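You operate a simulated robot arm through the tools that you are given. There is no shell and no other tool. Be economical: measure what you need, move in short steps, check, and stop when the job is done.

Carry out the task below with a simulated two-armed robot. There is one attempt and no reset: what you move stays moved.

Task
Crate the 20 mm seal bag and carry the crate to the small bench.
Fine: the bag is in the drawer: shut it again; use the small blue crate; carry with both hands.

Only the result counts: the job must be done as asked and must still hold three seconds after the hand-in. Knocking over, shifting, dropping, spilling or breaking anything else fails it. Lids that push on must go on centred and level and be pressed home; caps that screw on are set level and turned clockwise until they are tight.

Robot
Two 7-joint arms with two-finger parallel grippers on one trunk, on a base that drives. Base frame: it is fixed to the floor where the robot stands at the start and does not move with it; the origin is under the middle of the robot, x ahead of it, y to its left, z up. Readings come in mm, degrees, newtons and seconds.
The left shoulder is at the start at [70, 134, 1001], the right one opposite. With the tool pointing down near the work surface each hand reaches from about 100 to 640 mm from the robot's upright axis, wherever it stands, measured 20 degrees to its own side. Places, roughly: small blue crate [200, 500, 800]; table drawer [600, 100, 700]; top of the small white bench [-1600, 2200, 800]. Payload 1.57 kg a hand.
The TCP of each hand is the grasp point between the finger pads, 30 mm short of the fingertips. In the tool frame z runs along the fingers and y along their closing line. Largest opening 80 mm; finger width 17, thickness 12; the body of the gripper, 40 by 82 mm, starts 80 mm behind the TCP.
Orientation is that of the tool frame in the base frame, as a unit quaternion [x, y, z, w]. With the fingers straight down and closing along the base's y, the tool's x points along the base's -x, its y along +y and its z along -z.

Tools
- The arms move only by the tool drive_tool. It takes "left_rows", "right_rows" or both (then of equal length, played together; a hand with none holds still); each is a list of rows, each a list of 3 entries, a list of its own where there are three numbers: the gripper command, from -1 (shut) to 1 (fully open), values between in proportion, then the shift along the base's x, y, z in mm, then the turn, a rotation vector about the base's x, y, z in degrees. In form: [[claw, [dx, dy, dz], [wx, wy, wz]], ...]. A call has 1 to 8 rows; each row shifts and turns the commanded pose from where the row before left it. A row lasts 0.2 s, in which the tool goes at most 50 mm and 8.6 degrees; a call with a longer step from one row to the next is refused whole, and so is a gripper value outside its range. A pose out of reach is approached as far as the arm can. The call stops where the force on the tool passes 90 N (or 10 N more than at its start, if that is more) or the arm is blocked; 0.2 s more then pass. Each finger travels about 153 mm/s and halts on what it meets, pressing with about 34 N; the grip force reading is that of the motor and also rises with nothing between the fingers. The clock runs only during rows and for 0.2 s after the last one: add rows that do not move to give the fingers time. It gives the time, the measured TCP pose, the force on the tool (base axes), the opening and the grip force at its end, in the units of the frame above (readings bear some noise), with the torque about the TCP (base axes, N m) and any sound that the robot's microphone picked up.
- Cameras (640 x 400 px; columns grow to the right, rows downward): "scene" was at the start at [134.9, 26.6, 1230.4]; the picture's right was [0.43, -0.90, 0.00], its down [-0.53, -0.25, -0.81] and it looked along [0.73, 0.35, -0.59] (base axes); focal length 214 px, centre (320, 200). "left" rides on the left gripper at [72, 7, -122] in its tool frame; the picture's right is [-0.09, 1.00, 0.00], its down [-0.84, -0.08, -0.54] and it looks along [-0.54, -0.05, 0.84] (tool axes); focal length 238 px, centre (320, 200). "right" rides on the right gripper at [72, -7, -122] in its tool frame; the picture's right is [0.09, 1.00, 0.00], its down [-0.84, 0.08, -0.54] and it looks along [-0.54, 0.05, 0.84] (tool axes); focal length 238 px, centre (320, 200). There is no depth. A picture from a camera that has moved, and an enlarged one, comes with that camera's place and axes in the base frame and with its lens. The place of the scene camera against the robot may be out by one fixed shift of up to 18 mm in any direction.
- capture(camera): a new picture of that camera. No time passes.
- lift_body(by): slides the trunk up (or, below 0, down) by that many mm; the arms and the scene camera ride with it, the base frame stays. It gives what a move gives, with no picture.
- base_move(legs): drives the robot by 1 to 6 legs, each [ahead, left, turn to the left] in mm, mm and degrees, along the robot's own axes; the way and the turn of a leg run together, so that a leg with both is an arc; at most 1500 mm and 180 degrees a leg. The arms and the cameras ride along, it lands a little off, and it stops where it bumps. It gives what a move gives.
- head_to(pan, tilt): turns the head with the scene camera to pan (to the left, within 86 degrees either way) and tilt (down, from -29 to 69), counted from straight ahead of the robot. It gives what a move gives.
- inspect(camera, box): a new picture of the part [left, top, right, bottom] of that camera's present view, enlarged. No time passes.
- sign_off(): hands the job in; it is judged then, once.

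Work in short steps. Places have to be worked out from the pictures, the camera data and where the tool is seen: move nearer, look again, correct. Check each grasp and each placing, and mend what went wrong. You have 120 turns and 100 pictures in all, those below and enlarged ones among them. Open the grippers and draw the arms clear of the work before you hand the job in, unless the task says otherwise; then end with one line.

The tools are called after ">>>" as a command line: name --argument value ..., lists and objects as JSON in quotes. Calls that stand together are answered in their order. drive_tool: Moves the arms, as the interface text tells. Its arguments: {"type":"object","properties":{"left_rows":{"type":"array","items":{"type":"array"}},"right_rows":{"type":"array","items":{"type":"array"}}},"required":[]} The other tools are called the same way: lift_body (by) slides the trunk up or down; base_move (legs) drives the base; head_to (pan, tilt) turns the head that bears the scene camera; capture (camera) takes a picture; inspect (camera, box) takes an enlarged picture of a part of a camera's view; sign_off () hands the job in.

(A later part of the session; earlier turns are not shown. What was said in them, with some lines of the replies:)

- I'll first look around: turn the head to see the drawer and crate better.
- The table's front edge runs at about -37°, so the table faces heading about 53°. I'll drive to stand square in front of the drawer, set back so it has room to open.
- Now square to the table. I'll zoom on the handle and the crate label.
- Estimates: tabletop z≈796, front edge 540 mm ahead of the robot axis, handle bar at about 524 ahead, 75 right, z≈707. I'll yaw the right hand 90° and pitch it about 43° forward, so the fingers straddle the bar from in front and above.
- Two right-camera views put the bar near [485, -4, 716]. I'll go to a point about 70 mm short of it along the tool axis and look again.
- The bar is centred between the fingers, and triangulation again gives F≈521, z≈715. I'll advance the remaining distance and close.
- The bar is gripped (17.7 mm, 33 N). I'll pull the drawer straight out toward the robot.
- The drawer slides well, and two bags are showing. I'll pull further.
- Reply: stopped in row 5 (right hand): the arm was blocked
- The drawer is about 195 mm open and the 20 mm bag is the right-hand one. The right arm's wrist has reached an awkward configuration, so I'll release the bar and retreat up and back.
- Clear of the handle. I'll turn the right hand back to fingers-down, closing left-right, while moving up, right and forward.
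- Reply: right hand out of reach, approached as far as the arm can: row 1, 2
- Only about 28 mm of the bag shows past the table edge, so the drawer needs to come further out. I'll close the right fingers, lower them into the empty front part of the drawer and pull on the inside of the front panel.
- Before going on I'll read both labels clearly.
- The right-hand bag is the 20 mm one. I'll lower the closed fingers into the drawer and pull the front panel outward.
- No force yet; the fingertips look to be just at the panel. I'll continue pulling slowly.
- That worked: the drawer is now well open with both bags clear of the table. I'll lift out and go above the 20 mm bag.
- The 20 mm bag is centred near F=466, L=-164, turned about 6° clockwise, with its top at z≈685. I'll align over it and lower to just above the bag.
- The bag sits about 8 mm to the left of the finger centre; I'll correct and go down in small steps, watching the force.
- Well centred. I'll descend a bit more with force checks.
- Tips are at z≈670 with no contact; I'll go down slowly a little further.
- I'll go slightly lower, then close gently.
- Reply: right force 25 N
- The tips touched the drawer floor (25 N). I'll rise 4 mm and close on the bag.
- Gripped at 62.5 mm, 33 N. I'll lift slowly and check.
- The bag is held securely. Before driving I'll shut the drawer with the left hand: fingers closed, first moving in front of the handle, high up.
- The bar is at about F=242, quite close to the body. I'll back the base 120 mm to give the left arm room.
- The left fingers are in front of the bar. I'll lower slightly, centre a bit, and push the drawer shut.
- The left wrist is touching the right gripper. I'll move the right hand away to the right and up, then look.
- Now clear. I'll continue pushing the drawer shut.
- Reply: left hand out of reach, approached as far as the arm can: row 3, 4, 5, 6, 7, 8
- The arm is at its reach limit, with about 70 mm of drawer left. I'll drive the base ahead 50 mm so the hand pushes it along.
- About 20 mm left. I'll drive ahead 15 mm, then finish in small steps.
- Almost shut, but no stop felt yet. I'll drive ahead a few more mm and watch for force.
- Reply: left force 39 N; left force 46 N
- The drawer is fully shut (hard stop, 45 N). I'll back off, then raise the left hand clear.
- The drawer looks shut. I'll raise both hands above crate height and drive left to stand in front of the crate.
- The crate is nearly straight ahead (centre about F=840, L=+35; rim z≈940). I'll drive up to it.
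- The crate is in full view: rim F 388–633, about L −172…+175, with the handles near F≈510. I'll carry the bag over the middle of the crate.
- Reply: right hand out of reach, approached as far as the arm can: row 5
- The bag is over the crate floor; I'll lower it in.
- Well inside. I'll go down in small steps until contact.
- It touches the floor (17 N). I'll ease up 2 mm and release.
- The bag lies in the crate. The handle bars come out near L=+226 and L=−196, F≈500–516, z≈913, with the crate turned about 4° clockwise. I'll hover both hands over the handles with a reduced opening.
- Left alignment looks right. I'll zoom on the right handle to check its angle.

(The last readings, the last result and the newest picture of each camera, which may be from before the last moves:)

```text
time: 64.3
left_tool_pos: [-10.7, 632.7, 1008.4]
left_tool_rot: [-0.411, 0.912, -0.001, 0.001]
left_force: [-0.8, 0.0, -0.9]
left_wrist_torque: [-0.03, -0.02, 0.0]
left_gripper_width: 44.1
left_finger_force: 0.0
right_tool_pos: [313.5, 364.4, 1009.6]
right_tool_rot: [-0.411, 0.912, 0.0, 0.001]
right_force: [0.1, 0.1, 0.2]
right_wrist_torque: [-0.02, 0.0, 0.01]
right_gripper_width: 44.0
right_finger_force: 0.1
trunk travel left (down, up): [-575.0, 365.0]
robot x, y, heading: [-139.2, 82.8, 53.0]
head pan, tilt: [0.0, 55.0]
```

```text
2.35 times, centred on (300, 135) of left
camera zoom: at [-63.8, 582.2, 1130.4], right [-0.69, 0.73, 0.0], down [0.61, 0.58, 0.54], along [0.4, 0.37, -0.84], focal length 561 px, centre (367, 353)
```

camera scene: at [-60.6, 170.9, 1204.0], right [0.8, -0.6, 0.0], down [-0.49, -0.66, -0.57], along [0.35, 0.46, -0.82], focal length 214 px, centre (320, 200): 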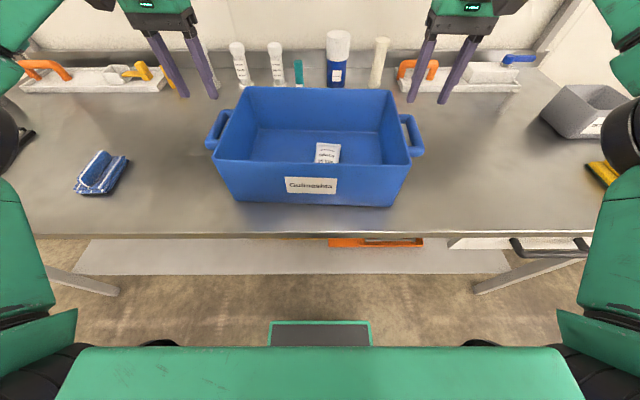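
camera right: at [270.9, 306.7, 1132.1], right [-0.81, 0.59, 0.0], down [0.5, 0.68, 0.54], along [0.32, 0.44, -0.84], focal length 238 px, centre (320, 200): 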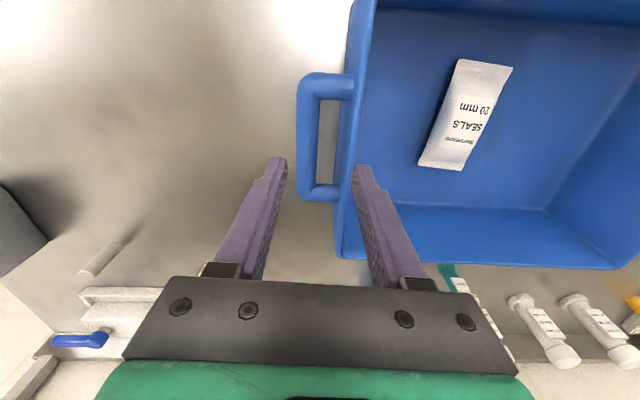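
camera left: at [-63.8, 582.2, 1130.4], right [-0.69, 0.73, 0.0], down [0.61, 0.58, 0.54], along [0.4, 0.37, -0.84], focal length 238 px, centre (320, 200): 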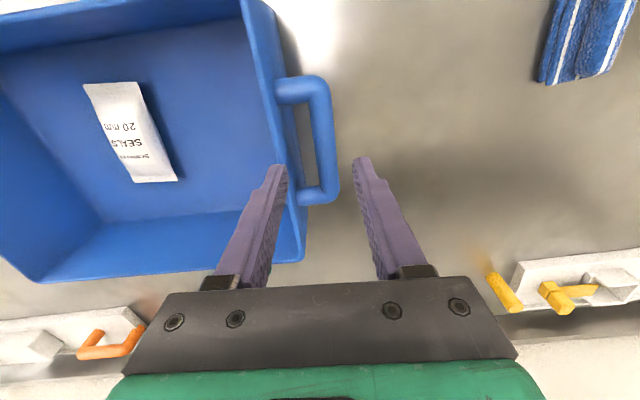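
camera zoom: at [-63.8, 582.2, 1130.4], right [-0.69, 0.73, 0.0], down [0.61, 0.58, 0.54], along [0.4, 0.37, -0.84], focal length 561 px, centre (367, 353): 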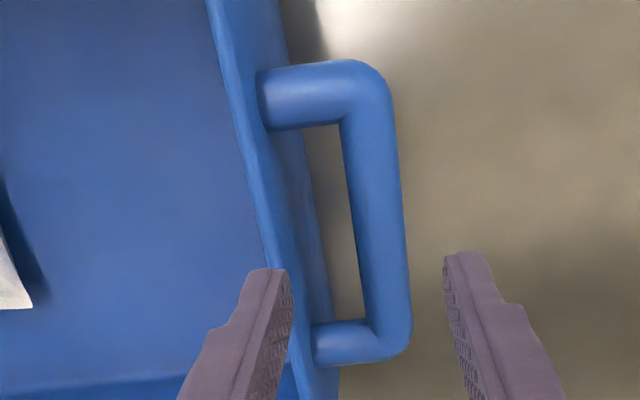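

Bar ≈22 mm thick with a ≈33 mm gap to the wall. Left needs +4 mm outward, right about 12 mm outward, and both +1° yaw; then I'll descend part-way and check.

>>> drive_tool --left_rows '[[0.1, [-3.2, 2.9, 0], [0, 0, 1]], [0.1, [0, 0, -20], [0, 0, 0]], [0.1, [0, 0, -25], [0, 0, 0]], [0.1, [0, 0, 0], [0, 0, 0]]]' --right_rows '[[0.1, [8.7, -7.7, 0], [0, 0, 1]], [0.1, [0, 0, -20], [0, 0, 0]], [0.1, [0, 0, -25], [0, 0, 0]], [0.1, [0, 0, 0], [0, 0, 0]]]'

>>> inspect --camera "right" --box '[240, 80, 400, 250]'

>>> inspect --camera "left" --box '[240, 80, 400, 250]'

```text
time: 65.3
left_tool_pos: [-13.5, 634.3, 965.1]
left_tool_rot: [-0.419, 0.908, -0.001, 0.002]
left_force: [0.0, -0.3, -0.5]
left_wrist_torque: [0.0, 0.0, 0.01]
left_gripper_width: 44.2
left_finger_force: 0.0
right_tool_pos: [321.7, 356.4, 966.0]
right_tool_rot: [-0.418, 0.909, 0.001, 0.001]
right_force: [-0.6, 0.3, 0.4]
right_wrist_torque: [-0.03, 0.0, 0.01]
right_gripper_width: 44.3
right_finger_force: 0.0
trunk travel left (down, up): [-575.0, 365.0]
robot x, y, heading: [-139.0, 83.2, 53.1]
head pan, tilt: [0.0, 55.0]
```

```text
2.35 times, centred on (320, 165) of right
camera zoom: at [281.0, 297.1, 1087.5], right [-0.82, 0.58, 0.0], down [0.48, 0.68, 0.54], along [0.31, 0.45, -0.84], focal length 561 px, centre (320, 282)
```

zoom: 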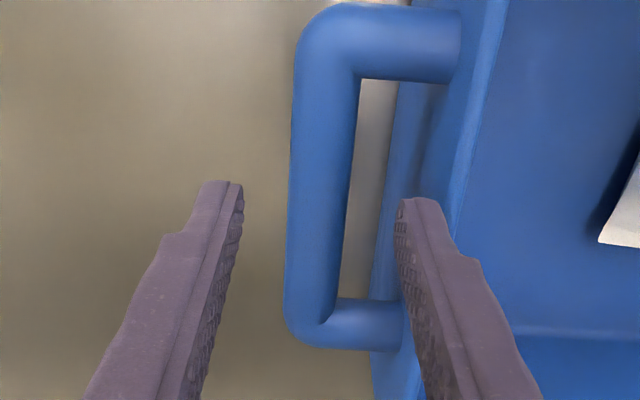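

```text
2.35 times, centred on (320, 165) of left
camera zoom: at [-65.6, 582.8, 1086.3], right [-0.7, 0.72, 0.0], down [0.6, 0.59, 0.54], along [0.39, 0.38, -0.84], focal length 561 px, centre (320, 282)
```

zoom: 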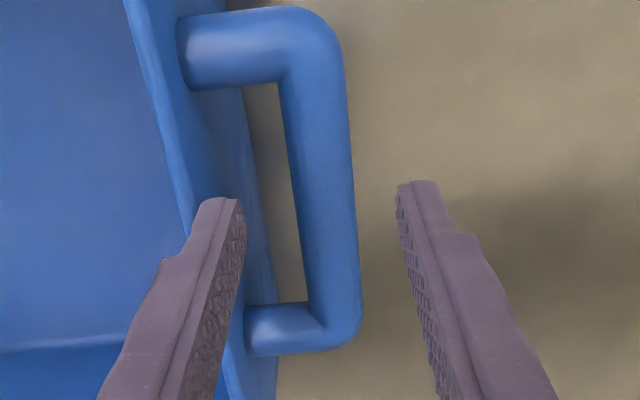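

Right is centred; left needs about 2 mm outward. I'll descend to bar height.

>>> drive_tool --left_rows '[[0.1, [-1.7, 1.6, -10], [0, 0, 0]], [0.1, [0, 0, -15], [0, 0, 0]], [0.1, [0, 0, -15], [0, 0, 0]], [0.1, [0, 0, -12], [0, 0, 0]], [0.1, [0, 0, 0], [0, 0, 0]]]' --right_rows '[[0.1, [0, 0, -10], [0, 0, 0]], [0.1, [0, 0, -15], [0, 0, 0]], [0.1, [0, 0, -15], [0, 0, 0]], [0.1, [0, 0, -12], [0, 0, 0]], [0.1, [0, 0, 0], [0, 0, 0]]]'

>>> capture --camera "right"

>>> capture --camera "left"

>>> capture --camera "scene"

```text
time: 66.5
left_tool_pos: [-15.7, 634.3, 912.2]
left_tool_rot: [-0.419, 0.908, -0.001, 0.001]
left_force: [1.0, 0.8, -0.6]
left_wrist_torque: [0.01, 0.01, 0.0]
left_gripper_width: 43.8
left_finger_force: 0.0
right_tool_pos: [323.2, 355.2, 913.1]
right_tool_rot: [-0.418, 0.908, 0.0, 0.001]
right_force: [0.3, -1.1, -1.0]
right_wrist_torque: [0.0, 0.0, 0.0]
right_gripper_width: 44.0
right_finger_force: 0.0
trunk travel left (down, up): [-575.0, 365.0]
robot x, y, heading: [-141.2, 84.0, 53.1]
head pan, tilt: [0.0, 55.0]
```

```text
31 pictures are left
camera right: at [281.8, 296.9, 1035.7], right [-0.82, 0.58, 0.0], down [0.49, 0.68, 0.54], along [0.31, 0.44, -0.84], focal length 238 px, centre (320, 200)
```

right: 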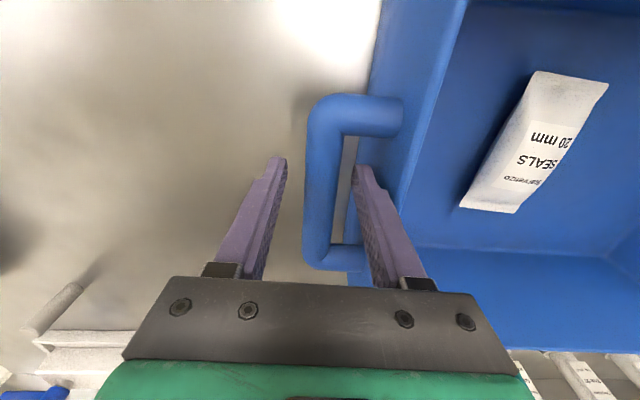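

```text
30 pictures are left
camera left: at [-67.0, 585.1, 1034.4], right [-0.7, 0.72, 0.0], down [0.6, 0.59, 0.54], along [0.39, 0.38, -0.84], focal length 238 px, centre (320, 200)
```

left: 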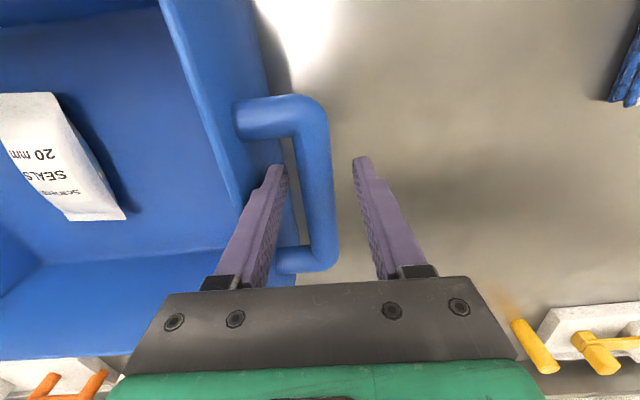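

```text
29 pictures are left
camera scene: at [-59.8, 170.2, 1204.1], right [0.8, -0.6, 0.0], down [-0.49, -0.65, -0.57], along [0.34, 0.46, -0.82], focal length 214 px, centre (320, 200)
```

scene: 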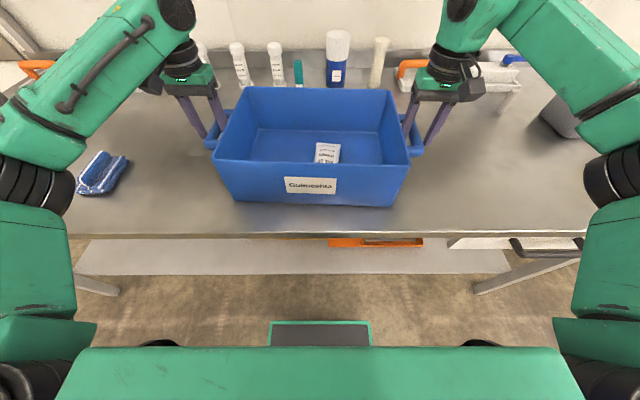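

Both bars are centred between the fingers at about TCP height. I'll close both grippers.

>>> drive_tool --left_rows '[[-0.3, [0, 0, 0], [0, 0, 0]], [-1, [0, 0, 0], [0, 0, 0]], [-1, [0, 0, 0], [0, 0, 0]], [-1, [0, 0, 0], [0, 0, 0]]]' --right_rows '[[-0.3, [0, 0, 0], [0, 0, 0]], [-1, [0, 0, 0], [0, 0, 0]], [-1, [0, 0, 0], [0, 0, 0]], [-1, [0, 0, 0], [0, 0, 0]]]'

```text
time: 67.5
left_tool_pos: [-13.2, 635.5, 912.1]
left_tool_rot: [-0.417, 0.909, -0.001, 0.001]
left_force: [18.2, -15.3, 0.0]
left_wrist_torque: [-0.24, -0.21, 0.52]
left_gripper_width: 21.6
left_finger_force: 33.6
right_tool_pos: [322.6, 355.8, 913.7]
right_tool_rot: [-0.42, 0.907, 0.002, 0.001]
right_force: [-20.3, 13.1, 0.1]
right_wrist_torque: [0.33, 0.12, 0.34]
right_gripper_width: 21.3
right_finger_force: 33.7
trunk travel left (down, up): [-575.0, 365.0]
robot x, y, heading: [-141.1, 87.4, 53.3]
head pan, tilt: [0.0, 55.0]
```

Both gripped (≈21.5 mm). They pull slightly apart, so I'll relax each 1.5 mm inward and lift gently.

>>> drive_tool --left_rows '[[-1, [1.1, -1, 0], [0, 0, 0]], [-1, [0, 0, 5], [0, 0, 0]], [-1, [0, 0, 10], [0, 0, 0]], [-1, [0, 0, 15], [0, 0, 0]], [-1, [0, 0, 15], [0, 0, 0]], [-1, [0, 0, 0], [0, 0, 0]]]' --right_rows '[[-1, [-1.1, 1, 0], [0, 0, 0]], [-1, [0, 0, 5], [0, 0, 0]], [-1, [0, 0, 10], [0, 0, 0]], [-1, [0, 0, 15], [0, 0, 0]], [-1, [0, 0, 15], [0, 0, 0]], [-1, [0, 0, 0], [0, 0, 0]]]'

>>> capture --camera "scene"

```text
time: 68.9
left_tool_pos: [-12.0, 637.1, 954.8]
left_tool_rot: [-0.419, 0.908, -0.001, 0.0]
left_force: [12.0, -6.8, -5.3]
left_wrist_torque: [-0.07, -0.21, 0.4]
left_gripper_width: 21.6
left_finger_force: 33.8
right_tool_pos: [322.7, 359.0, 957.1]
right_tool_rot: [-0.419, 0.908, 0.001, 0.0]
right_force: [-12.2, 8.2, -6.4]
right_wrist_torque: [-0.03, 0.26, 0.33]
right_gripper_width: 21.7
right_finger_force: 33.7
trunk travel left (down, up): [-575.0, 365.0]
robot x, y, heading: [-140.0, 85.7, 53.1]
head pan, tilt: [0.0, 55.0]
```

```text
28 pictures are left
camera scene: at [-58.5, 172.0, 1203.8], right [0.8, -0.6, 0.0], down [-0.49, -0.66, -0.57], along [0.34, 0.46, -0.82], focal length 214 px, centre (320, 200)
```

scene: 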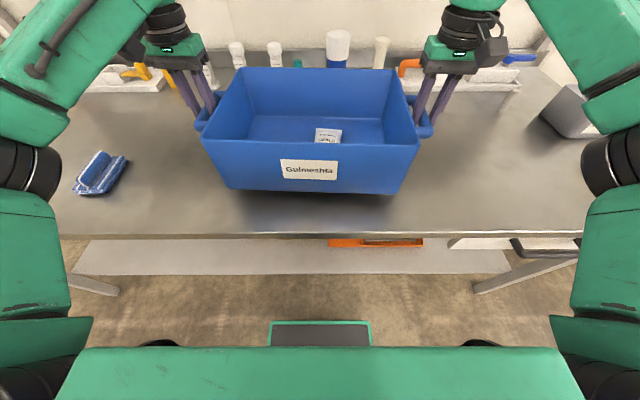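

The crate is off the table, level. I'll raise it further with the trunk (both arms together), then back away from the table.

>>> lift_body --by 60

>>> base_move --legs '[[-500, 0, 0]]'

>>> head_to --pan 60 --tilt 20

>>> capture --camera "scene"

```text
time: 69.9
left_tool_pos: [-12.5, 636.6, 1015.4]
left_tool_rot: [-0.42, 0.908, -0.001, -0.001]
left_force: [12.4, -6.9, -4.6]
left_wrist_torque: [-0.15, -0.03, 0.42]
left_gripper_width: 21.8
left_finger_force: 34.2
right_tool_pos: [323.6, 359.1, 1016.9]
right_tool_rot: [-0.419, 0.908, 0.001, 0.0]
right_force: [-11.6, 8.0, -5.7]
right_wrist_torque: [0.14, 0.16, 0.48]
right_gripper_width: 21.6
right_finger_force: 33.9
trunk travel left (down, up): [-635.0, 305.0]
robot x, y, heading: [-141.2, 80.8, 53.0]
head pan, tilt: [0.0, 55.0]
```

```text
time: 72.8
left_tool_pos: [-307.3, 241.8, 1014.7]
left_tool_rot: [-0.417, 0.909, -0.001, -0.001]
left_force: [10.1, -5.8, -4.5]
left_wrist_torque: [-0.06, -0.09, 0.38]
left_gripper_width: 21.7
left_finger_force: 33.9
right_tool_pos: [28.4, -37.5, 1016.7]
right_tool_rot: [-0.416, 0.909, 0.0, 0.0]
right_force: [-10.0, 6.0, -5.5]
right_wrist_torque: [-0.01, 0.19, 0.37]
right_gripper_width: 21.3
right_finger_force: 33.9
trunk travel left (down, up): [-635.0, 305.0]
robot x, y, heading: [-437.9, -313.8, 52.7]
head pan, tilt: [0.0, 55.0]
```

```text
time: 74.1
left_tool_pos: [-307.0, 242.4, 1014.5]
left_tool_rot: [-0.417, 0.909, -0.001, 0.0]
left_force: [2.5, 0.9, -5.6]
left_wrist_torque: [0.02, -0.01, 0.46]
left_gripper_width: 21.9
left_finger_force: 34.1
right_tool_pos: [27.0, -37.8, 1017.7]
right_tool_rot: [-0.417, 0.909, 0.001, 0.0]
right_force: [-2.2, -1.1, -5.5]
right_wrist_torque: [-0.08, 0.17, 0.46]
right_gripper_width: 21.5
right_finger_force: 34.1
trunk travel left (down, up): [-635.0, 305.0]
robot x, y, heading: [-435.5, -308.4, 53.0]
head pan, tilt: [60.0, 20.0]
```

```text
27 pictures are left
camera scene: at [-435.3, -194.1, 1315.9], right [0.92, 0.39, 0.0], down [0.13, -0.32, -0.94], along [-0.36, 0.87, -0.34], focal length 214 px, centre (320, 200)
```

scene: 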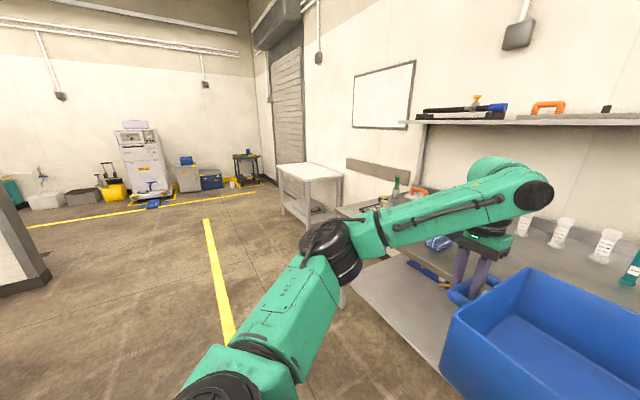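

The small white bench is visible beyond the table. I'll zoom on it.

>>> inspect --camera "scene" --box '[240, 140, 400, 240]'

```text
4.00 times, centred on (320, 190) of scene
camera zoom: at [-435.3, -194.1, 1315.9], right [0.92, 0.39, 0.0], down [0.13, -0.32, -0.94], along [-0.36, 0.87, -0.34], focal length 858 px, centre (320, 240)
```

zoom: 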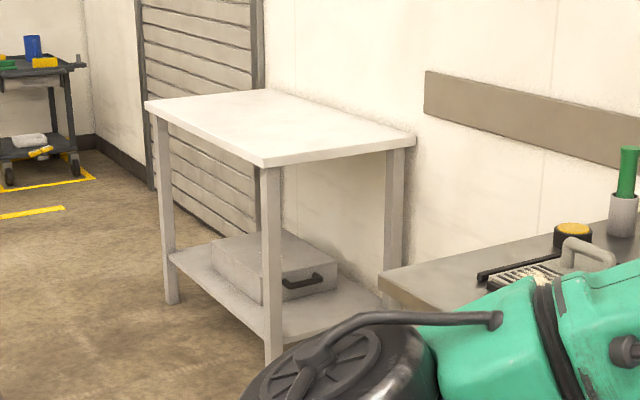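

The bench runs parallel to the wall; its centre is near l≈2580 along the wall and the top is about z 760–800. The way left is clear, so I'll strafe left with the crate.

>>> base_move --legs '[[0, 800, 0], [0, 800, 0], [0, 650, 0]]'

>>> head_to --pan 25 --tilt 30

>>> capture --camera "scene"

```text
time: 85.5
left_tool_pos: [-2150.5, 1573.3, 1015.5]
left_tool_rot: [-0.434, 0.901, -0.001, -0.001]
left_force: [3.1, 0.8, -6.1]
left_wrist_torque: [-0.05, 0.02, 0.41]
left_gripper_width: 21.7
left_finger_force: 33.4
right_tool_pos: [-1804.3, 1305.6, 1016.7]
right_tool_rot: [-0.434, 0.901, 0.001, 0.0]
right_force: [-2.9, 0.3, -4.9]
right_wrist_torque: [-0.09, 0.05, 0.4]
right_gripper_width: 21.9
right_finger_force: 34.2
trunk travel left (down, up): [-635.0, 305.0]
robot x, y, heading: [-2260.4, 1013.9, 55.1]
head pan, tilt: [60.0, 20.0]
```

```text
time: 86.5
left_tool_pos: [-2148.8, 1572.2, 1016.0]
left_tool_rot: [-0.434, 0.901, 0.0, 0.0]
left_force: [1.9, 1.1, -4.9]
left_wrist_torque: [-0.03, 0.06, 0.45]
left_gripper_width: 21.7
left_finger_force: 33.8
right_tool_pos: [-1805.5, 1305.7, 1017.6]
right_tool_rot: [-0.435, 0.901, 0.001, 0.0]
right_force: [-1.7, -2.1, -5.1]
right_wrist_torque: [-0.01, 0.05, 0.48]
right_gripper_width: 21.6
right_finger_force: 33.6
trunk travel left (down, up): [-635.0, 305.0]
robot x, y, heading: [-2257.7, 1014.9, 55.2]
head pan, tilt: [25.0, 30.0]
```

```text
25 pictures are left
camera scene: at [-2205.8, 1135.5, 1299.9], right [0.99, -0.17, 0.0], down [-0.09, -0.49, -0.87], along [0.15, 0.85, -0.5], focal length 214 px, centre (320, 200)
```

scene: 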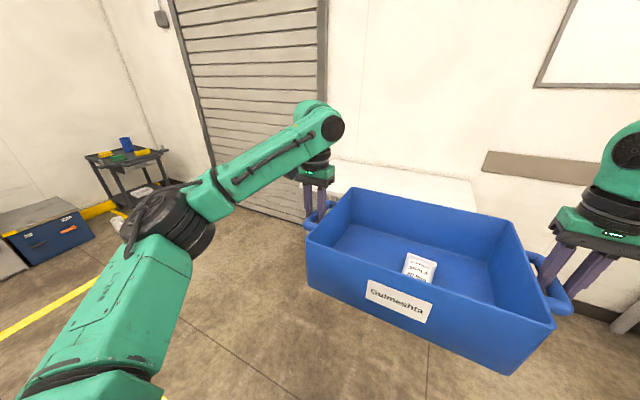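

The bench is just ahead and to the left, centred near l≈2595, f≈770. I'll fix the heading, shift left 170 mm and approach part-way.

>>> base_move --legs '[[0, 0, -2.0], [0, 168, 0], [520, 0, 0]]'

>>> head_to --pan 0 --tilt 45

>>> capture --camera "scene"

>>> capture --camera "left"

>>> capture --camera "right"

```text
time: 91.0
left_tool_pos: [-1946.7, 2082.8, 1013.9]
left_tool_rot: [-0.416, 0.909, -0.001, 0.001]
left_force: [1.6, 1.7, -5.6]
left_wrist_torque: [-0.04, 0.02, 0.37]
left_gripper_width: 21.8
left_finger_force: 34.5
right_tool_pos: [-1613.4, 1801.8, 1017.2]
right_tool_rot: [-0.416, 0.91, 0.0, 0.0]
right_force: [-2.9, -1.5, -4.4]
right_wrist_torque: [-0.06, 0.02, 0.4]
right_gripper_width: 21.7
right_finger_force: 33.7
trunk travel left (down, up): [-635.0, 305.0]
robot x, y, heading: [-2075.1, 1531.8, 52.9]
head pan, tilt: [25.0, 30.0]
```

```text
time: 91.8
left_tool_pos: [-1946.0, 2082.9, 1016.1]
left_tool_rot: [-0.415, 0.91, -0.001, 0.0]
left_force: [1.8, 0.9, -5.6]
left_wrist_torque: [-0.08, 0.14, 0.42]
left_gripper_width: 21.7
left_finger_force: 34.1
right_tool_pos: [-1613.0, 1801.8, 1017.5]
right_tool_rot: [-0.416, 0.909, 0.0, -0.001]
right_force: [-1.9, -1.3, -5.4]
right_wrist_torque: [0.03, 0.0, 0.48]
right_gripper_width: 21.6
right_finger_force: 33.9
trunk travel left (down, up): [-635.0, 305.0]
robot x, y, heading: [-2075.9, 1532.5, 52.5]
head pan, tilt: [0.0, 45.0]
```

```text
24 pictures are left
camera scene: at [-1990.5, 1625.6, 1277.3], right [0.8, -0.61, 0.0], down [-0.43, -0.56, -0.71], along [0.43, 0.56, -0.71], focal length 214 px, centre (320, 200)
```

scene: 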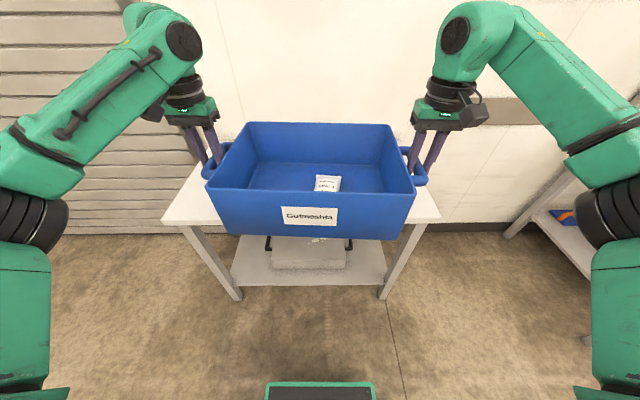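

```text
23 pictures are left
camera left: at [-1998.8, 2032.5, 1137.1], right [-0.69, 0.72, 0.0], down [0.61, 0.58, 0.54], along [0.39, 0.37, -0.84], focal length 238 px, centre (320, 200)
```

left: 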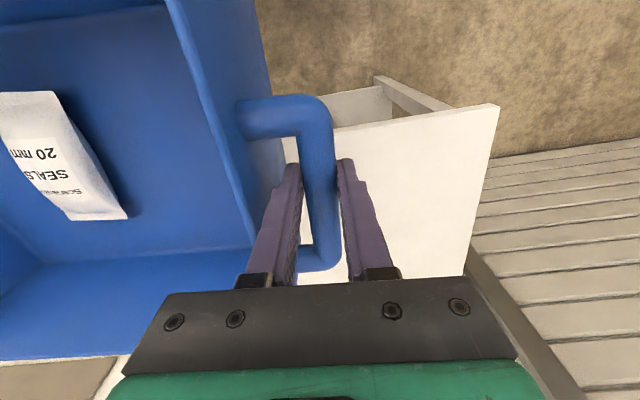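

```text
22 pictures are left
camera right: at [-1654.6, 1744.0, 1139.5], right [-0.81, 0.58, 0.0], down [0.49, 0.68, 0.54], along [0.31, 0.44, -0.84], focal length 238 px, centre (320, 200)
```

right: 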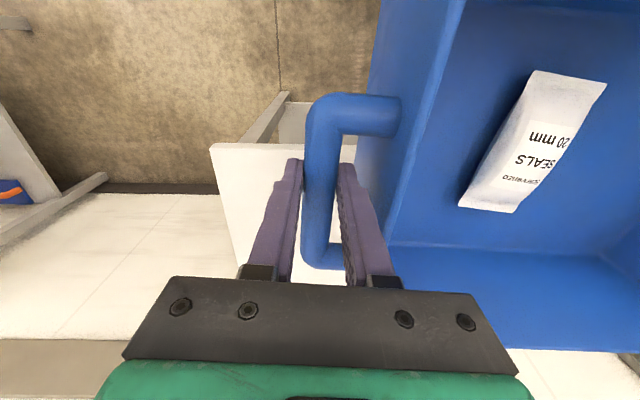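

The bench spans about L −375…+490, front edge at F≈560, top z≈750–770. I'll drive 255 ahead and 45 left so the crate is centred over it.

>>> base_move --legs '[[255, 45, 0]]'

>>> capture --camera "scene"

>>> capture --camera "left"

>>> capture --camera "right"

```text
time: 93.7
left_tool_pos: [-1831.6, 2313.9, 1015.6]
left_tool_rot: [-0.419, 0.908, -0.001, 0.001]
left_force: [1.2, 0.7, -5.2]
left_wrist_torque: [0.0, -0.04, 0.4]
left_gripper_width: 21.8
left_finger_force: 33.7
right_tool_pos: [-1496.5, 2037.1, 1018.4]
right_tool_rot: [-0.418, 0.908, 0.0, -0.001]
right_force: [-1.6, -0.3, -5.4]
right_wrist_torque: [-0.13, 0.09, 0.38]
right_gripper_width: 21.8
right_finger_force: 34.1
trunk travel left (down, up): [-635.0, 305.0]
robot x, y, heading: [-1957.8, 1762.8, 53.2]
head pan, tilt: [0.0, 45.0]
```

```text
21 pictures are left
camera scene: at [-1872.6, 1857.4, 1277.3], right [0.8, -0.6, 0.0], down [-0.43, -0.57, -0.71], along [0.42, 0.56, -0.71], focal length 214 px, centre (320, 200)
```

scene: 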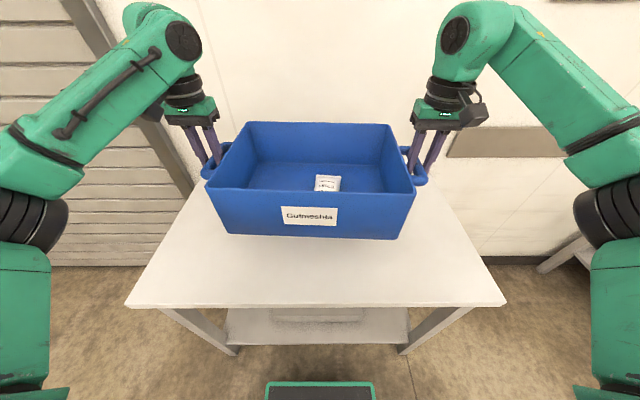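

```text
20 pictures are left
camera left: at [-1883.6, 2264.4, 1137.5], right [-0.7, 0.72, 0.0], down [0.6, 0.59, 0.54], along [0.39, 0.38, -0.84], focal length 238 px, centre (320, 200)
```

left: 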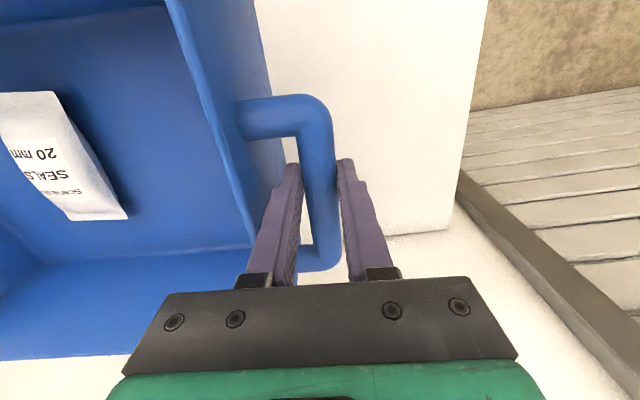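

```text
19 pictures are left
camera right: at [-1537.4, 1978.3, 1139.8], right [-0.82, 0.58, 0.0], down [0.48, 0.69, 0.54], along [0.31, 0.44, -0.84], focal length 238 px, centre (320, 200)
```

right: 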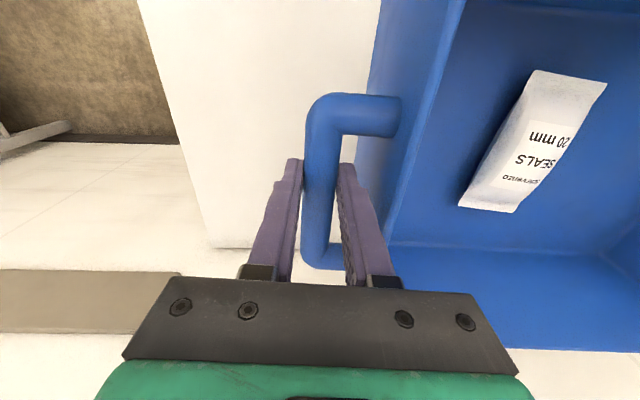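

The crate is well inside the bench outline. I'll lower with the trunk, first 100 mm, then small steps.

>>> lift_body --by -100

>>> lift_body --by -15

>>> capture --camera "scene"

```text
time: 95.0
left_tool_pos: [-1830.8, 2315.5, 914.4]
left_tool_rot: [-0.419, 0.908, -0.001, 0.001]
left_force: [1.1, 0.9, -5.6]
left_wrist_torque: [-0.05, 0.01, 0.43]
left_gripper_width: 21.6
left_finger_force: 34.1
right_tool_pos: [-1496.1, 2036.5, 917.9]
right_tool_rot: [-0.419, 0.908, 0.001, -0.001]
right_force: [-1.7, -1.9, -4.4]
right_wrist_torque: [-0.09, 0.08, 0.44]
right_gripper_width: 21.7
right_finger_force: 34.4
trunk travel left (down, up): [-535.0, 405.0]
robot x, y, heading: [-1956.9, 1761.3, 52.9]
head pan, tilt: [0.0, 45.0]
```

```text
time: 95.7
left_tool_pos: [-1832.3, 2314.9, 900.5]
left_tool_rot: [-0.419, 0.908, -0.001, 0.0]
left_force: [2.1, 1.1, -4.8]
left_wrist_torque: [0.05, -0.05, 0.41]
left_gripper_width: 21.9
left_finger_force: 34.4
right_tool_pos: [-1495.0, 2037.0, 902.4]
right_tool_rot: [-0.418, 0.909, 0.001, 0.0]
right_force: [-2.5, -1.0, -5.6]
right_wrist_torque: [-0.16, 0.11, 0.4]
right_gripper_width: 21.5
right_finger_force: 33.8
trunk travel left (down, up): [-520.0, 420.0]
robot x, y, heading: [-1955.2, 1761.9, 53.1]
head pan, tilt: [0.0, 45.0]
```

```text
18 pictures are left
camera scene: at [-1872.5, 1857.7, 1162.2], right [0.8, -0.6, 0.0], down [-0.43, -0.57, -0.71], along [0.42, 0.56, -0.71], focal length 214 px, centre (320, 200)
```

scene: 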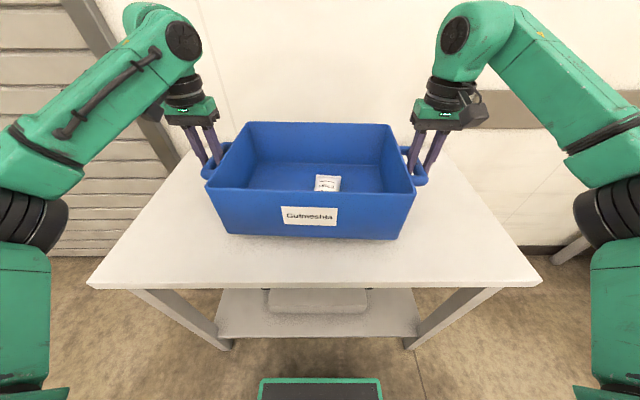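

Getting close; no contact yet. I'll continue in 8 mm steps.

>>> lift_body --by -8

>>> lift_body --by -8

```text
time: 96.2
left_tool_pos: [-1831.3, 2315.2, 892.1]
left_tool_rot: [-0.419, 0.908, -0.001, 0.0]
left_force: [1.1, 1.4, -5.9]
left_wrist_torque: [0.02, -0.05, 0.38]
left_gripper_width: 21.5
left_finger_force: 33.7
right_tool_pos: [-1496.4, 2037.1, 894.8]
right_tool_rot: [-0.418, 0.908, 0.0, 0.001]
right_force: [-1.5, -0.8, -5.3]
right_wrist_torque: [-0.15, 0.15, 0.41]
right_gripper_width: 21.5
right_finger_force: 33.4
trunk travel left (down, up): [-512.0, 428.0]
robot x, y, heading: [-1962.5, 1761.9, 52.9]
head pan, tilt: [0.0, 45.0]
```

```text
time: 96.8
left_tool_pos: [-1831.3, 2315.2, 883.3]
left_tool_rot: [-0.418, 0.908, -0.001, 0.0]
left_force: [1.6, 0.7, -4.4]
left_wrist_torque: [0.01, -0.01, 0.38]
left_gripper_width: 21.7
left_finger_force: 33.6
right_tool_pos: [-1496.8, 2037.7, 886.8]
right_tool_rot: [-0.419, 0.908, 0.001, -0.001]
right_force: [-1.7, -1.9, -5.2]
right_wrist_torque: [-0.08, 0.06, 0.35]
right_gripper_width: 21.7
right_finger_force: 34.2
trunk travel left (down, up): [-504.0, 436.0]
robot x, y, heading: [-1961.0, 1763.0, 52.9]
head pan, tilt: [0.0, 45.0]
```

No contact yet (bottom ≈768). Continuing in small steps.

>>> lift_body --by -6

>>> lift_body --by -5

>>> inspect --camera "scene" --box '[190, 160, 430, 310]'

```text
time: 97.4
left_tool_pos: [-1832.2, 2315.3, 878.7]
left_tool_rot: [-0.418, 0.908, 0.0, -0.001]
left_force: [1.3, 1.3, -5.4]
left_wrist_torque: [-0.07, 0.06, 0.41]
left_gripper_width: 21.4
left_finger_force: 34.1
right_tool_pos: [-1496.8, 2037.1, 880.3]
right_tool_rot: [-0.419, 0.908, 0.002, 0.0]
right_force: [-1.0, -1.1, -5.5]
right_wrist_torque: [-0.04, 0.07, 0.39]
right_gripper_width: 21.6
right_finger_force: 34.4
trunk travel left (down, up): [-498.0, 442.0]
robot x, y, heading: [-1958.6, 1762.2, 53.4]
head pan, tilt: [0.0, 45.0]
```

```text
time: 97.9
left_tool_pos: [-1831.8, 2314.9, 873.5]
left_tool_rot: [-0.419, 0.908, -0.001, -0.001]
left_force: [0.7, 0.4, -4.9]
left_wrist_torque: [-0.05, 0.07, 0.36]
left_gripper_width: 21.5
left_finger_force: 34.5
right_tool_pos: [-1496.5, 2037.0, 875.2]
right_tool_rot: [-0.419, 0.908, 0.001, -0.001]
right_force: [-1.8, -0.5, -4.9]
right_wrist_torque: [0.0, 0.05, 0.37]
right_gripper_width: 21.6
right_finger_force: 34.6
trunk travel left (down, up): [-493.0, 447.0]
robot x, y, heading: [-1957.4, 1761.2, 53.2]
head pan, tilt: [0.0, 45.0]
```

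```text
2.67 times, centred on (310, 235) of scene
camera zoom: at [-1872.4, 1857.8, 1135.2], right [0.8, -0.6, 0.0], down [-0.43, -0.57, -0.71], along [0.42, 0.56, -0.71], focal length 572 px, centre (347, 107)
```

zoom: 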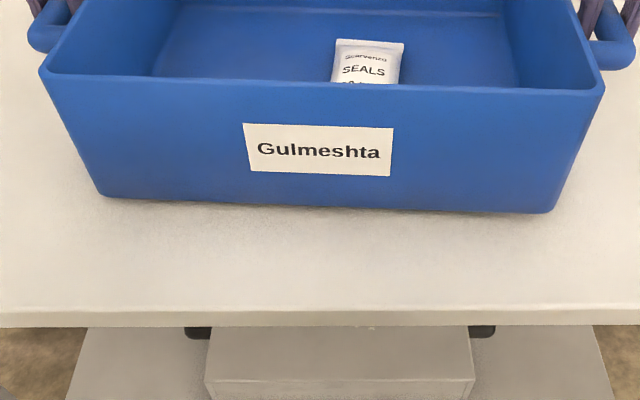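

Very close above the bench; a few more small steps.

>>> lift_body --by -4

>>> lift_body --by -4

>>> lift_body --by -4

```text
time: 98.4
left_tool_pos: [-1831.5, 2315.4, 869.1]
left_tool_rot: [-0.419, 0.908, -0.002, 0.0]
left_force: [1.3, 0.4, -4.9]
left_wrist_torque: [-0.05, 0.07, 0.38]
left_gripper_width: 21.7
left_finger_force: 34.6
right_tool_pos: [-1494.4, 2036.8, 870.5]
right_tool_rot: [-0.418, 0.908, 0.001, 0.0]
right_force: [-1.1, -1.0, -5.5]
right_wrist_torque: [-0.03, 0.06, 0.37]
right_gripper_width: 21.4
right_finger_force: 34.0
trunk travel left (down, up): [-489.0, 451.0]
robot x, y, heading: [-1953.8, 1764.6, 53.2]
head pan, tilt: [0.0, 45.0]
```

```text
time: 99.0
left_tool_pos: [-1831.3, 2315.2, 865.5]
left_tool_rot: [-0.419, 0.908, -0.002, 0.0]
left_force: [2.0, 0.9, -5.1]
left_wrist_torque: [-0.03, 0.05, 0.39]
left_gripper_width: 21.6
left_finger_force: 33.5
right_tool_pos: [-1495.4, 2036.1, 866.8]
right_tool_rot: [-0.419, 0.908, 0.001, 0.0]
right_force: [-1.4, -0.9, -5.7]
right_wrist_torque: [-0.05, 0.04, 0.37]
right_gripper_width: 21.4
right_finger_force: 33.8
trunk travel left (down, up): [-485.0, 455.0]
robot x, y, heading: [-1959.7, 1763.4, 53.5]
head pan, tilt: [0.0, 45.0]
```

```text
time: 99.5
left_tool_pos: [-1831.5, 2315.5, 862.2]
left_tool_rot: [-0.418, 0.908, -0.001, 0.002]
left_force: [2.3, 3.3, 3.5]
left_wrist_torque: [0.49, -0.25, 0.3]
left_gripper_width: 21.5
left_finger_force: 33.6
right_tool_pos: [-1497.1, 2037.8, 864.9]
right_tool_rot: [-0.419, 0.908, 0.002, 0.001]
right_force: [-0.7, 0.4, -4.6]
right_wrist_torque: [0.84, -0.59, 0.34]
right_gripper_width: 21.4
right_finger_force: 34.2
trunk travel left (down, up): [-481.0, 459.0]
robot x, y, heading: [-1956.6, 1760.9, 53.0]
head pan, tilt: [0.0, 45.0]
```

First contact on the left (force z +3.5). I'll lower 2 mm more at a time to seat it.

>>> lift_body --by -2

>>> lift_body --by -2

```text
time: 100.0
left_tool_pos: [-1831.8, 2314.4, 862.8]
left_tool_rot: [-0.42, 0.908, 0.0, 0.002]
left_force: [4.1, 10.0, 20.9]
left_wrist_torque: [-0.48, 0.39, 0.27]
left_gripper_width: 21.9
left_finger_force: 34.2
right_tool_pos: [-1496.3, 2035.9, 864.2]
right_tool_rot: [-0.419, 0.908, 0.003, 0.001]
right_force: [2.8, 4.4, 10.6]
right_wrist_torque: [-0.71, 0.52, 0.32]
right_gripper_width: 21.5
right_finger_force: 33.6
trunk travel left (down, up): [-479.0, 461.0]
robot x, y, heading: [-1957.7, 1762.7, 53.0]
head pan, tilt: [0.0, 45.0]
```

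```text
time: 100.5
left_tool_pos: [-1833.2, 2312.7, 861.5]
left_tool_rot: [-0.419, 0.908, 0.0, 0.004]
left_force: [7.2, 13.5, 28.1]
left_wrist_torque: [0.24, -0.14, 0.61]
left_gripper_width: 21.9
left_finger_force: 34.5
right_tool_pos: [-1497.9, 2035.3, 864.2]
right_tool_rot: [-0.419, 0.908, 0.004, 0.004]
right_force: [7.8, 6.2, 28.3]
right_wrist_torque: [-0.17, 0.08, 0.35]
right_gripper_width: 21.7
right_finger_force: 34.3
trunk travel left (down, up): [-477.0, 463.0]
robot x, y, heading: [-1958.1, 1762.5, 53.1]
head pan, tilt: [0.0, 45.0]
```

Seated on the bench on both sides. I'll ease up 2 mm, open both hands to ~44 mm, and hold to check.

>>> drive_tool --left_rows '[[-1, [0, 0, 2], [0, 0, 0]], [-0.2, [0, 0, 0], [0, 0, 0]], [0.1, [0, 0, 0], [0, 0, 0]], [0.1, [0, 0, 0], [0, 0, 0]], [0.1, [0, 0, 0], [0, 0, 0]]]' --right_rows '[[-1, [0, 0, 2], [0, 0, 0]], [-0.2, [0, 0, 0], [0, 0, 0]], [0.1, [0, 0, 0], [0, 0, 0]], [0.1, [0, 0, 0], [0, 0, 0]], [0.1, [0, 0, 0], [0, 0, 0]]]'

>>> capture --camera "left"

>>> capture --camera "right"

```text
time: 101.7
left_tool_pos: [-1832.0, 2314.2, 860.7]
left_tool_rot: [-0.419, 0.908, -0.001, 0.001]
left_force: [-0.1, 0.2, 0.2]
left_wrist_torque: [-0.04, 0.01, -0.02]
left_gripper_width: 43.8
left_finger_force: 0.0
right_tool_pos: [-1496.9, 2035.5, 862.3]
right_tool_rot: [-0.418, 0.908, 0.001, 0.001]
right_force: [-0.3, -0.6, -1.0]
right_wrist_torque: [-0.01, 0.02, 0.01]
right_gripper_width: 44.0
right_finger_force: 0.0
trunk travel left (down, up): [-477.0, 463.0]
robot x, y, heading: [-1963.4, 1761.5, 53.1]
head pan, tilt: [0.0, 45.0]
```

```text
16 pictures are left
camera left: at [-1883.9, 2263.6, 981.5], right [-0.7, 0.72, 0.0], down [0.6, 0.59, 0.54], along [0.39, 0.38, -0.84], focal length 238 px, centre (320, 200)
```

left: 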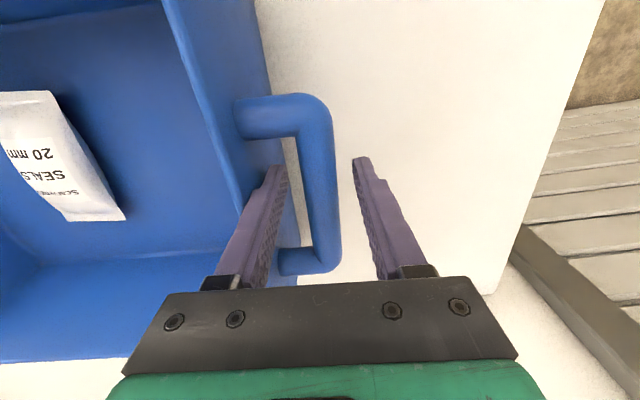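

```text
15 pictures are left
camera right: at [-1538.1, 1977.7, 984.6], right [-0.82, 0.58, 0.0], down [0.48, 0.69, 0.54], along [0.31, 0.44, -0.84], focal length 238 px, centre (320, 200)
```

right: 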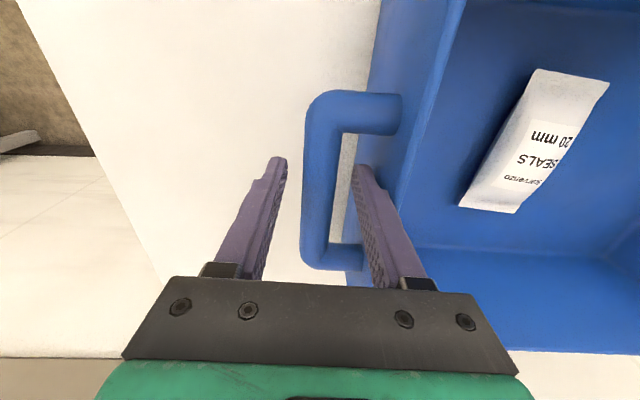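

Released, with the fingers free of the bars. I'll lift both hands straight up using the arms, watching the forces.

>>> drive_tool --left_rows '[[0.1, [0, 0, 10], [0, 0, 0]], [0.1, [0, 0, 20], [0, 0, 0]], [0.1, [0, 0, 30], [0, 0, 0]], [0.1, [0, 0, 40], [0, 0, 0]], [0.1, [0, 0, 40], [0, 0, 0]]]' --right_rows '[[0.1, [0, 0, 10], [0, 0, 0]], [0.1, [0, 0, 20], [0, 0, 0]], [0.1, [0, 0, 30], [0, 0, 0]], [0.1, [0, 0, 40], [0, 0, 0]], [0.1, [0, 0, 40], [0, 0, 0]]]'

>>> lift_body --by 80

>>> base_move --legs '[[-350, 0, 0]]'

>>> capture --camera "scene"

```text
time: 102.9
left_tool_pos: [-1832.3, 2310.9, 1001.9]
left_tool_rot: [-0.418, 0.909, 0.0, 0.001]
left_force: [0.1, 0.4, -0.7]
left_wrist_torque: [0.04, -0.03, -0.01]
left_gripper_width: 43.9
left_finger_force: 0.1
right_tool_pos: [-1499.4, 2033.4, 1003.7]
right_tool_rot: [-0.419, 0.908, 0.003, 0.003]
right_force: [-0.7, -1.4, 0.7]
right_wrist_torque: [0.05, 0.0, 0.0]
right_gripper_width: 43.8
right_finger_force: 0.0
trunk travel left (down, up): [-477.0, 463.0]
robot x, y, heading: [-1958.9, 1760.1, 53.3]
head pan, tilt: [0.0, 45.0]
```

```text
time: 104.1
left_tool_pos: [-1833.8, 2313.5, 1080.3]
left_tool_rot: [-0.419, 0.908, -0.001, 0.0]
left_force: [1.4, 0.1, -1.0]
left_wrist_torque: [0.04, -0.02, 0.04]
left_gripper_width: 44.0
left_finger_force: 0.1
right_tool_pos: [-1498.6, 2035.3, 1081.5]
right_tool_rot: [-0.417, 0.909, 0.002, 0.001]
right_force: [0.8, -0.3, 1.0]
right_wrist_torque: [0.03, 0.01, 0.02]
right_gripper_width: 44.0
right_finger_force: 0.1
trunk travel left (down, up): [-557.0, 383.0]
robot x, y, heading: [-1958.9, 1765.1, 53.3]
head pan, tilt: [0.0, 45.0]
```

```text
time: 106.4
left_tool_pos: [-2041.4, 2035.1, 1080.1]
left_tool_rot: [-0.419, 0.908, -0.001, 0.001]
left_force: [0.1, 0.2, 0.8]
left_wrist_torque: [-0.01, 0.0, 0.04]
left_gripper_width: 44.0
left_finger_force: 0.1
right_tool_pos: [-1709.4, 1756.1, 1082.5]
right_tool_rot: [-0.418, 0.909, 0.002, 0.0]
right_force: [-0.1, 0.1, -0.3]
right_wrist_torque: [0.01, 0.0, 0.0]
right_gripper_width: 44.1
right_finger_force: 0.0
trunk travel left (down, up): [-557.0, 383.0]
robot x, y, heading: [-2165.7, 1485.3, 52.9]
head pan, tilt: [0.0, 45.0]
```

```text
14 pictures are left
camera scene: at [-2082.8, 1577.8, 1199.4], right [0.8, -0.6, 0.0], down [-0.42, -0.57, -0.71], along [0.42, 0.57, -0.71], focal length 214 px, centre (320, 200)
```

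scene: 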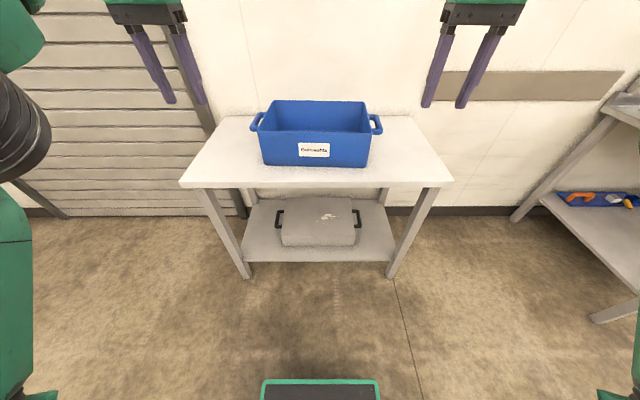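

The crate stands on the bench. I'll open the grippers fully and look back to confirm the drawer stayed shut.

>>> drive_tool --left_rows '[[1, [0, 0, 0], [0, 0, 0]], [1, [0, 0, 0], [0, 0, 0]]]' --right_rows '[[1, [0, 0, 0], [0, 0, 0]], [1, [0, 0, 0], [0, 0, 0]]]'

>>> head_to --pan -75 --tilt 15

>>> capture --camera "scene"

```text
time: 107.0
left_tool_pos: [-2042.8, 2033.8, 1079.9]
left_tool_rot: [-0.419, 0.908, -0.001, 0.0]
left_force: [-0.3, -0.3, 0.3]
left_wrist_torque: [-0.02, -0.03, -0.06]
left_gripper_width: 79.7
left_finger_force: 0.1
right_tool_pos: [-1708.5, 1756.4, 1081.2]
right_tool_rot: [-0.418, 0.909, 0.002, 0.001]
right_force: [-0.3, 0.4, 0.2]
right_wrist_torque: [-0.01, -0.03, -0.01]
right_gripper_width: 80.2
right_finger_force: 0.0
trunk travel left (down, up): [-557.0, 383.0]
robot x, y, heading: [-2169.4, 1482.5, 53.2]
head pan, tilt: [0.0, 45.0]
```

```text
time: 108.4
left_tool_pos: [-2042.8, 2035.3, 1080.2]
left_tool_rot: [-0.419, 0.908, 0.0, 0.0]
left_force: [-0.3, -0.8, 0.3]
left_wrist_torque: [0.01, 0.0, -0.03]
left_gripper_width: 79.7
left_finger_force: 0.1
right_tool_pos: [-1708.2, 1755.9, 1080.7]
right_tool_rot: [-0.418, 0.909, 0.001, 0.001]
right_force: [-0.4, 0.0, 0.1]
right_wrist_torque: [-0.01, 0.0, -0.02]
right_gripper_width: 80.0
right_finger_force: 0.0
trunk travel left (down, up): [-557.0, 383.0]
robot x, y, heading: [-2168.2, 1483.4, 53.1]
head pan, tilt: [-75.0, 15.0]
```

```text
13 pictures are left
camera scene: at [-2045.1, 1477.8, 1246.2], right [-0.37, -0.93, 0.0], down [-0.24, 0.1, -0.97], along [0.9, -0.36, -0.26], focal length 214 px, centre (320, 200)
```

scene: 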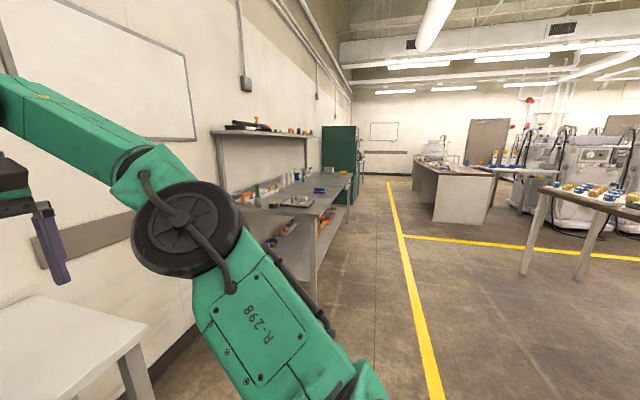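

The table looks undisturbed and nothing sticks out at the drawer. The crate with the 20 mm bag is on the bench and the hands are open and clear, so I'll hand in.

>>> sign_off

```text
The job is handed in.
```

The 20 mm seal bag is in the small blue crate, which I carried with both hands and set down on the small white bench; the drawer is shut again and the job is handed in.
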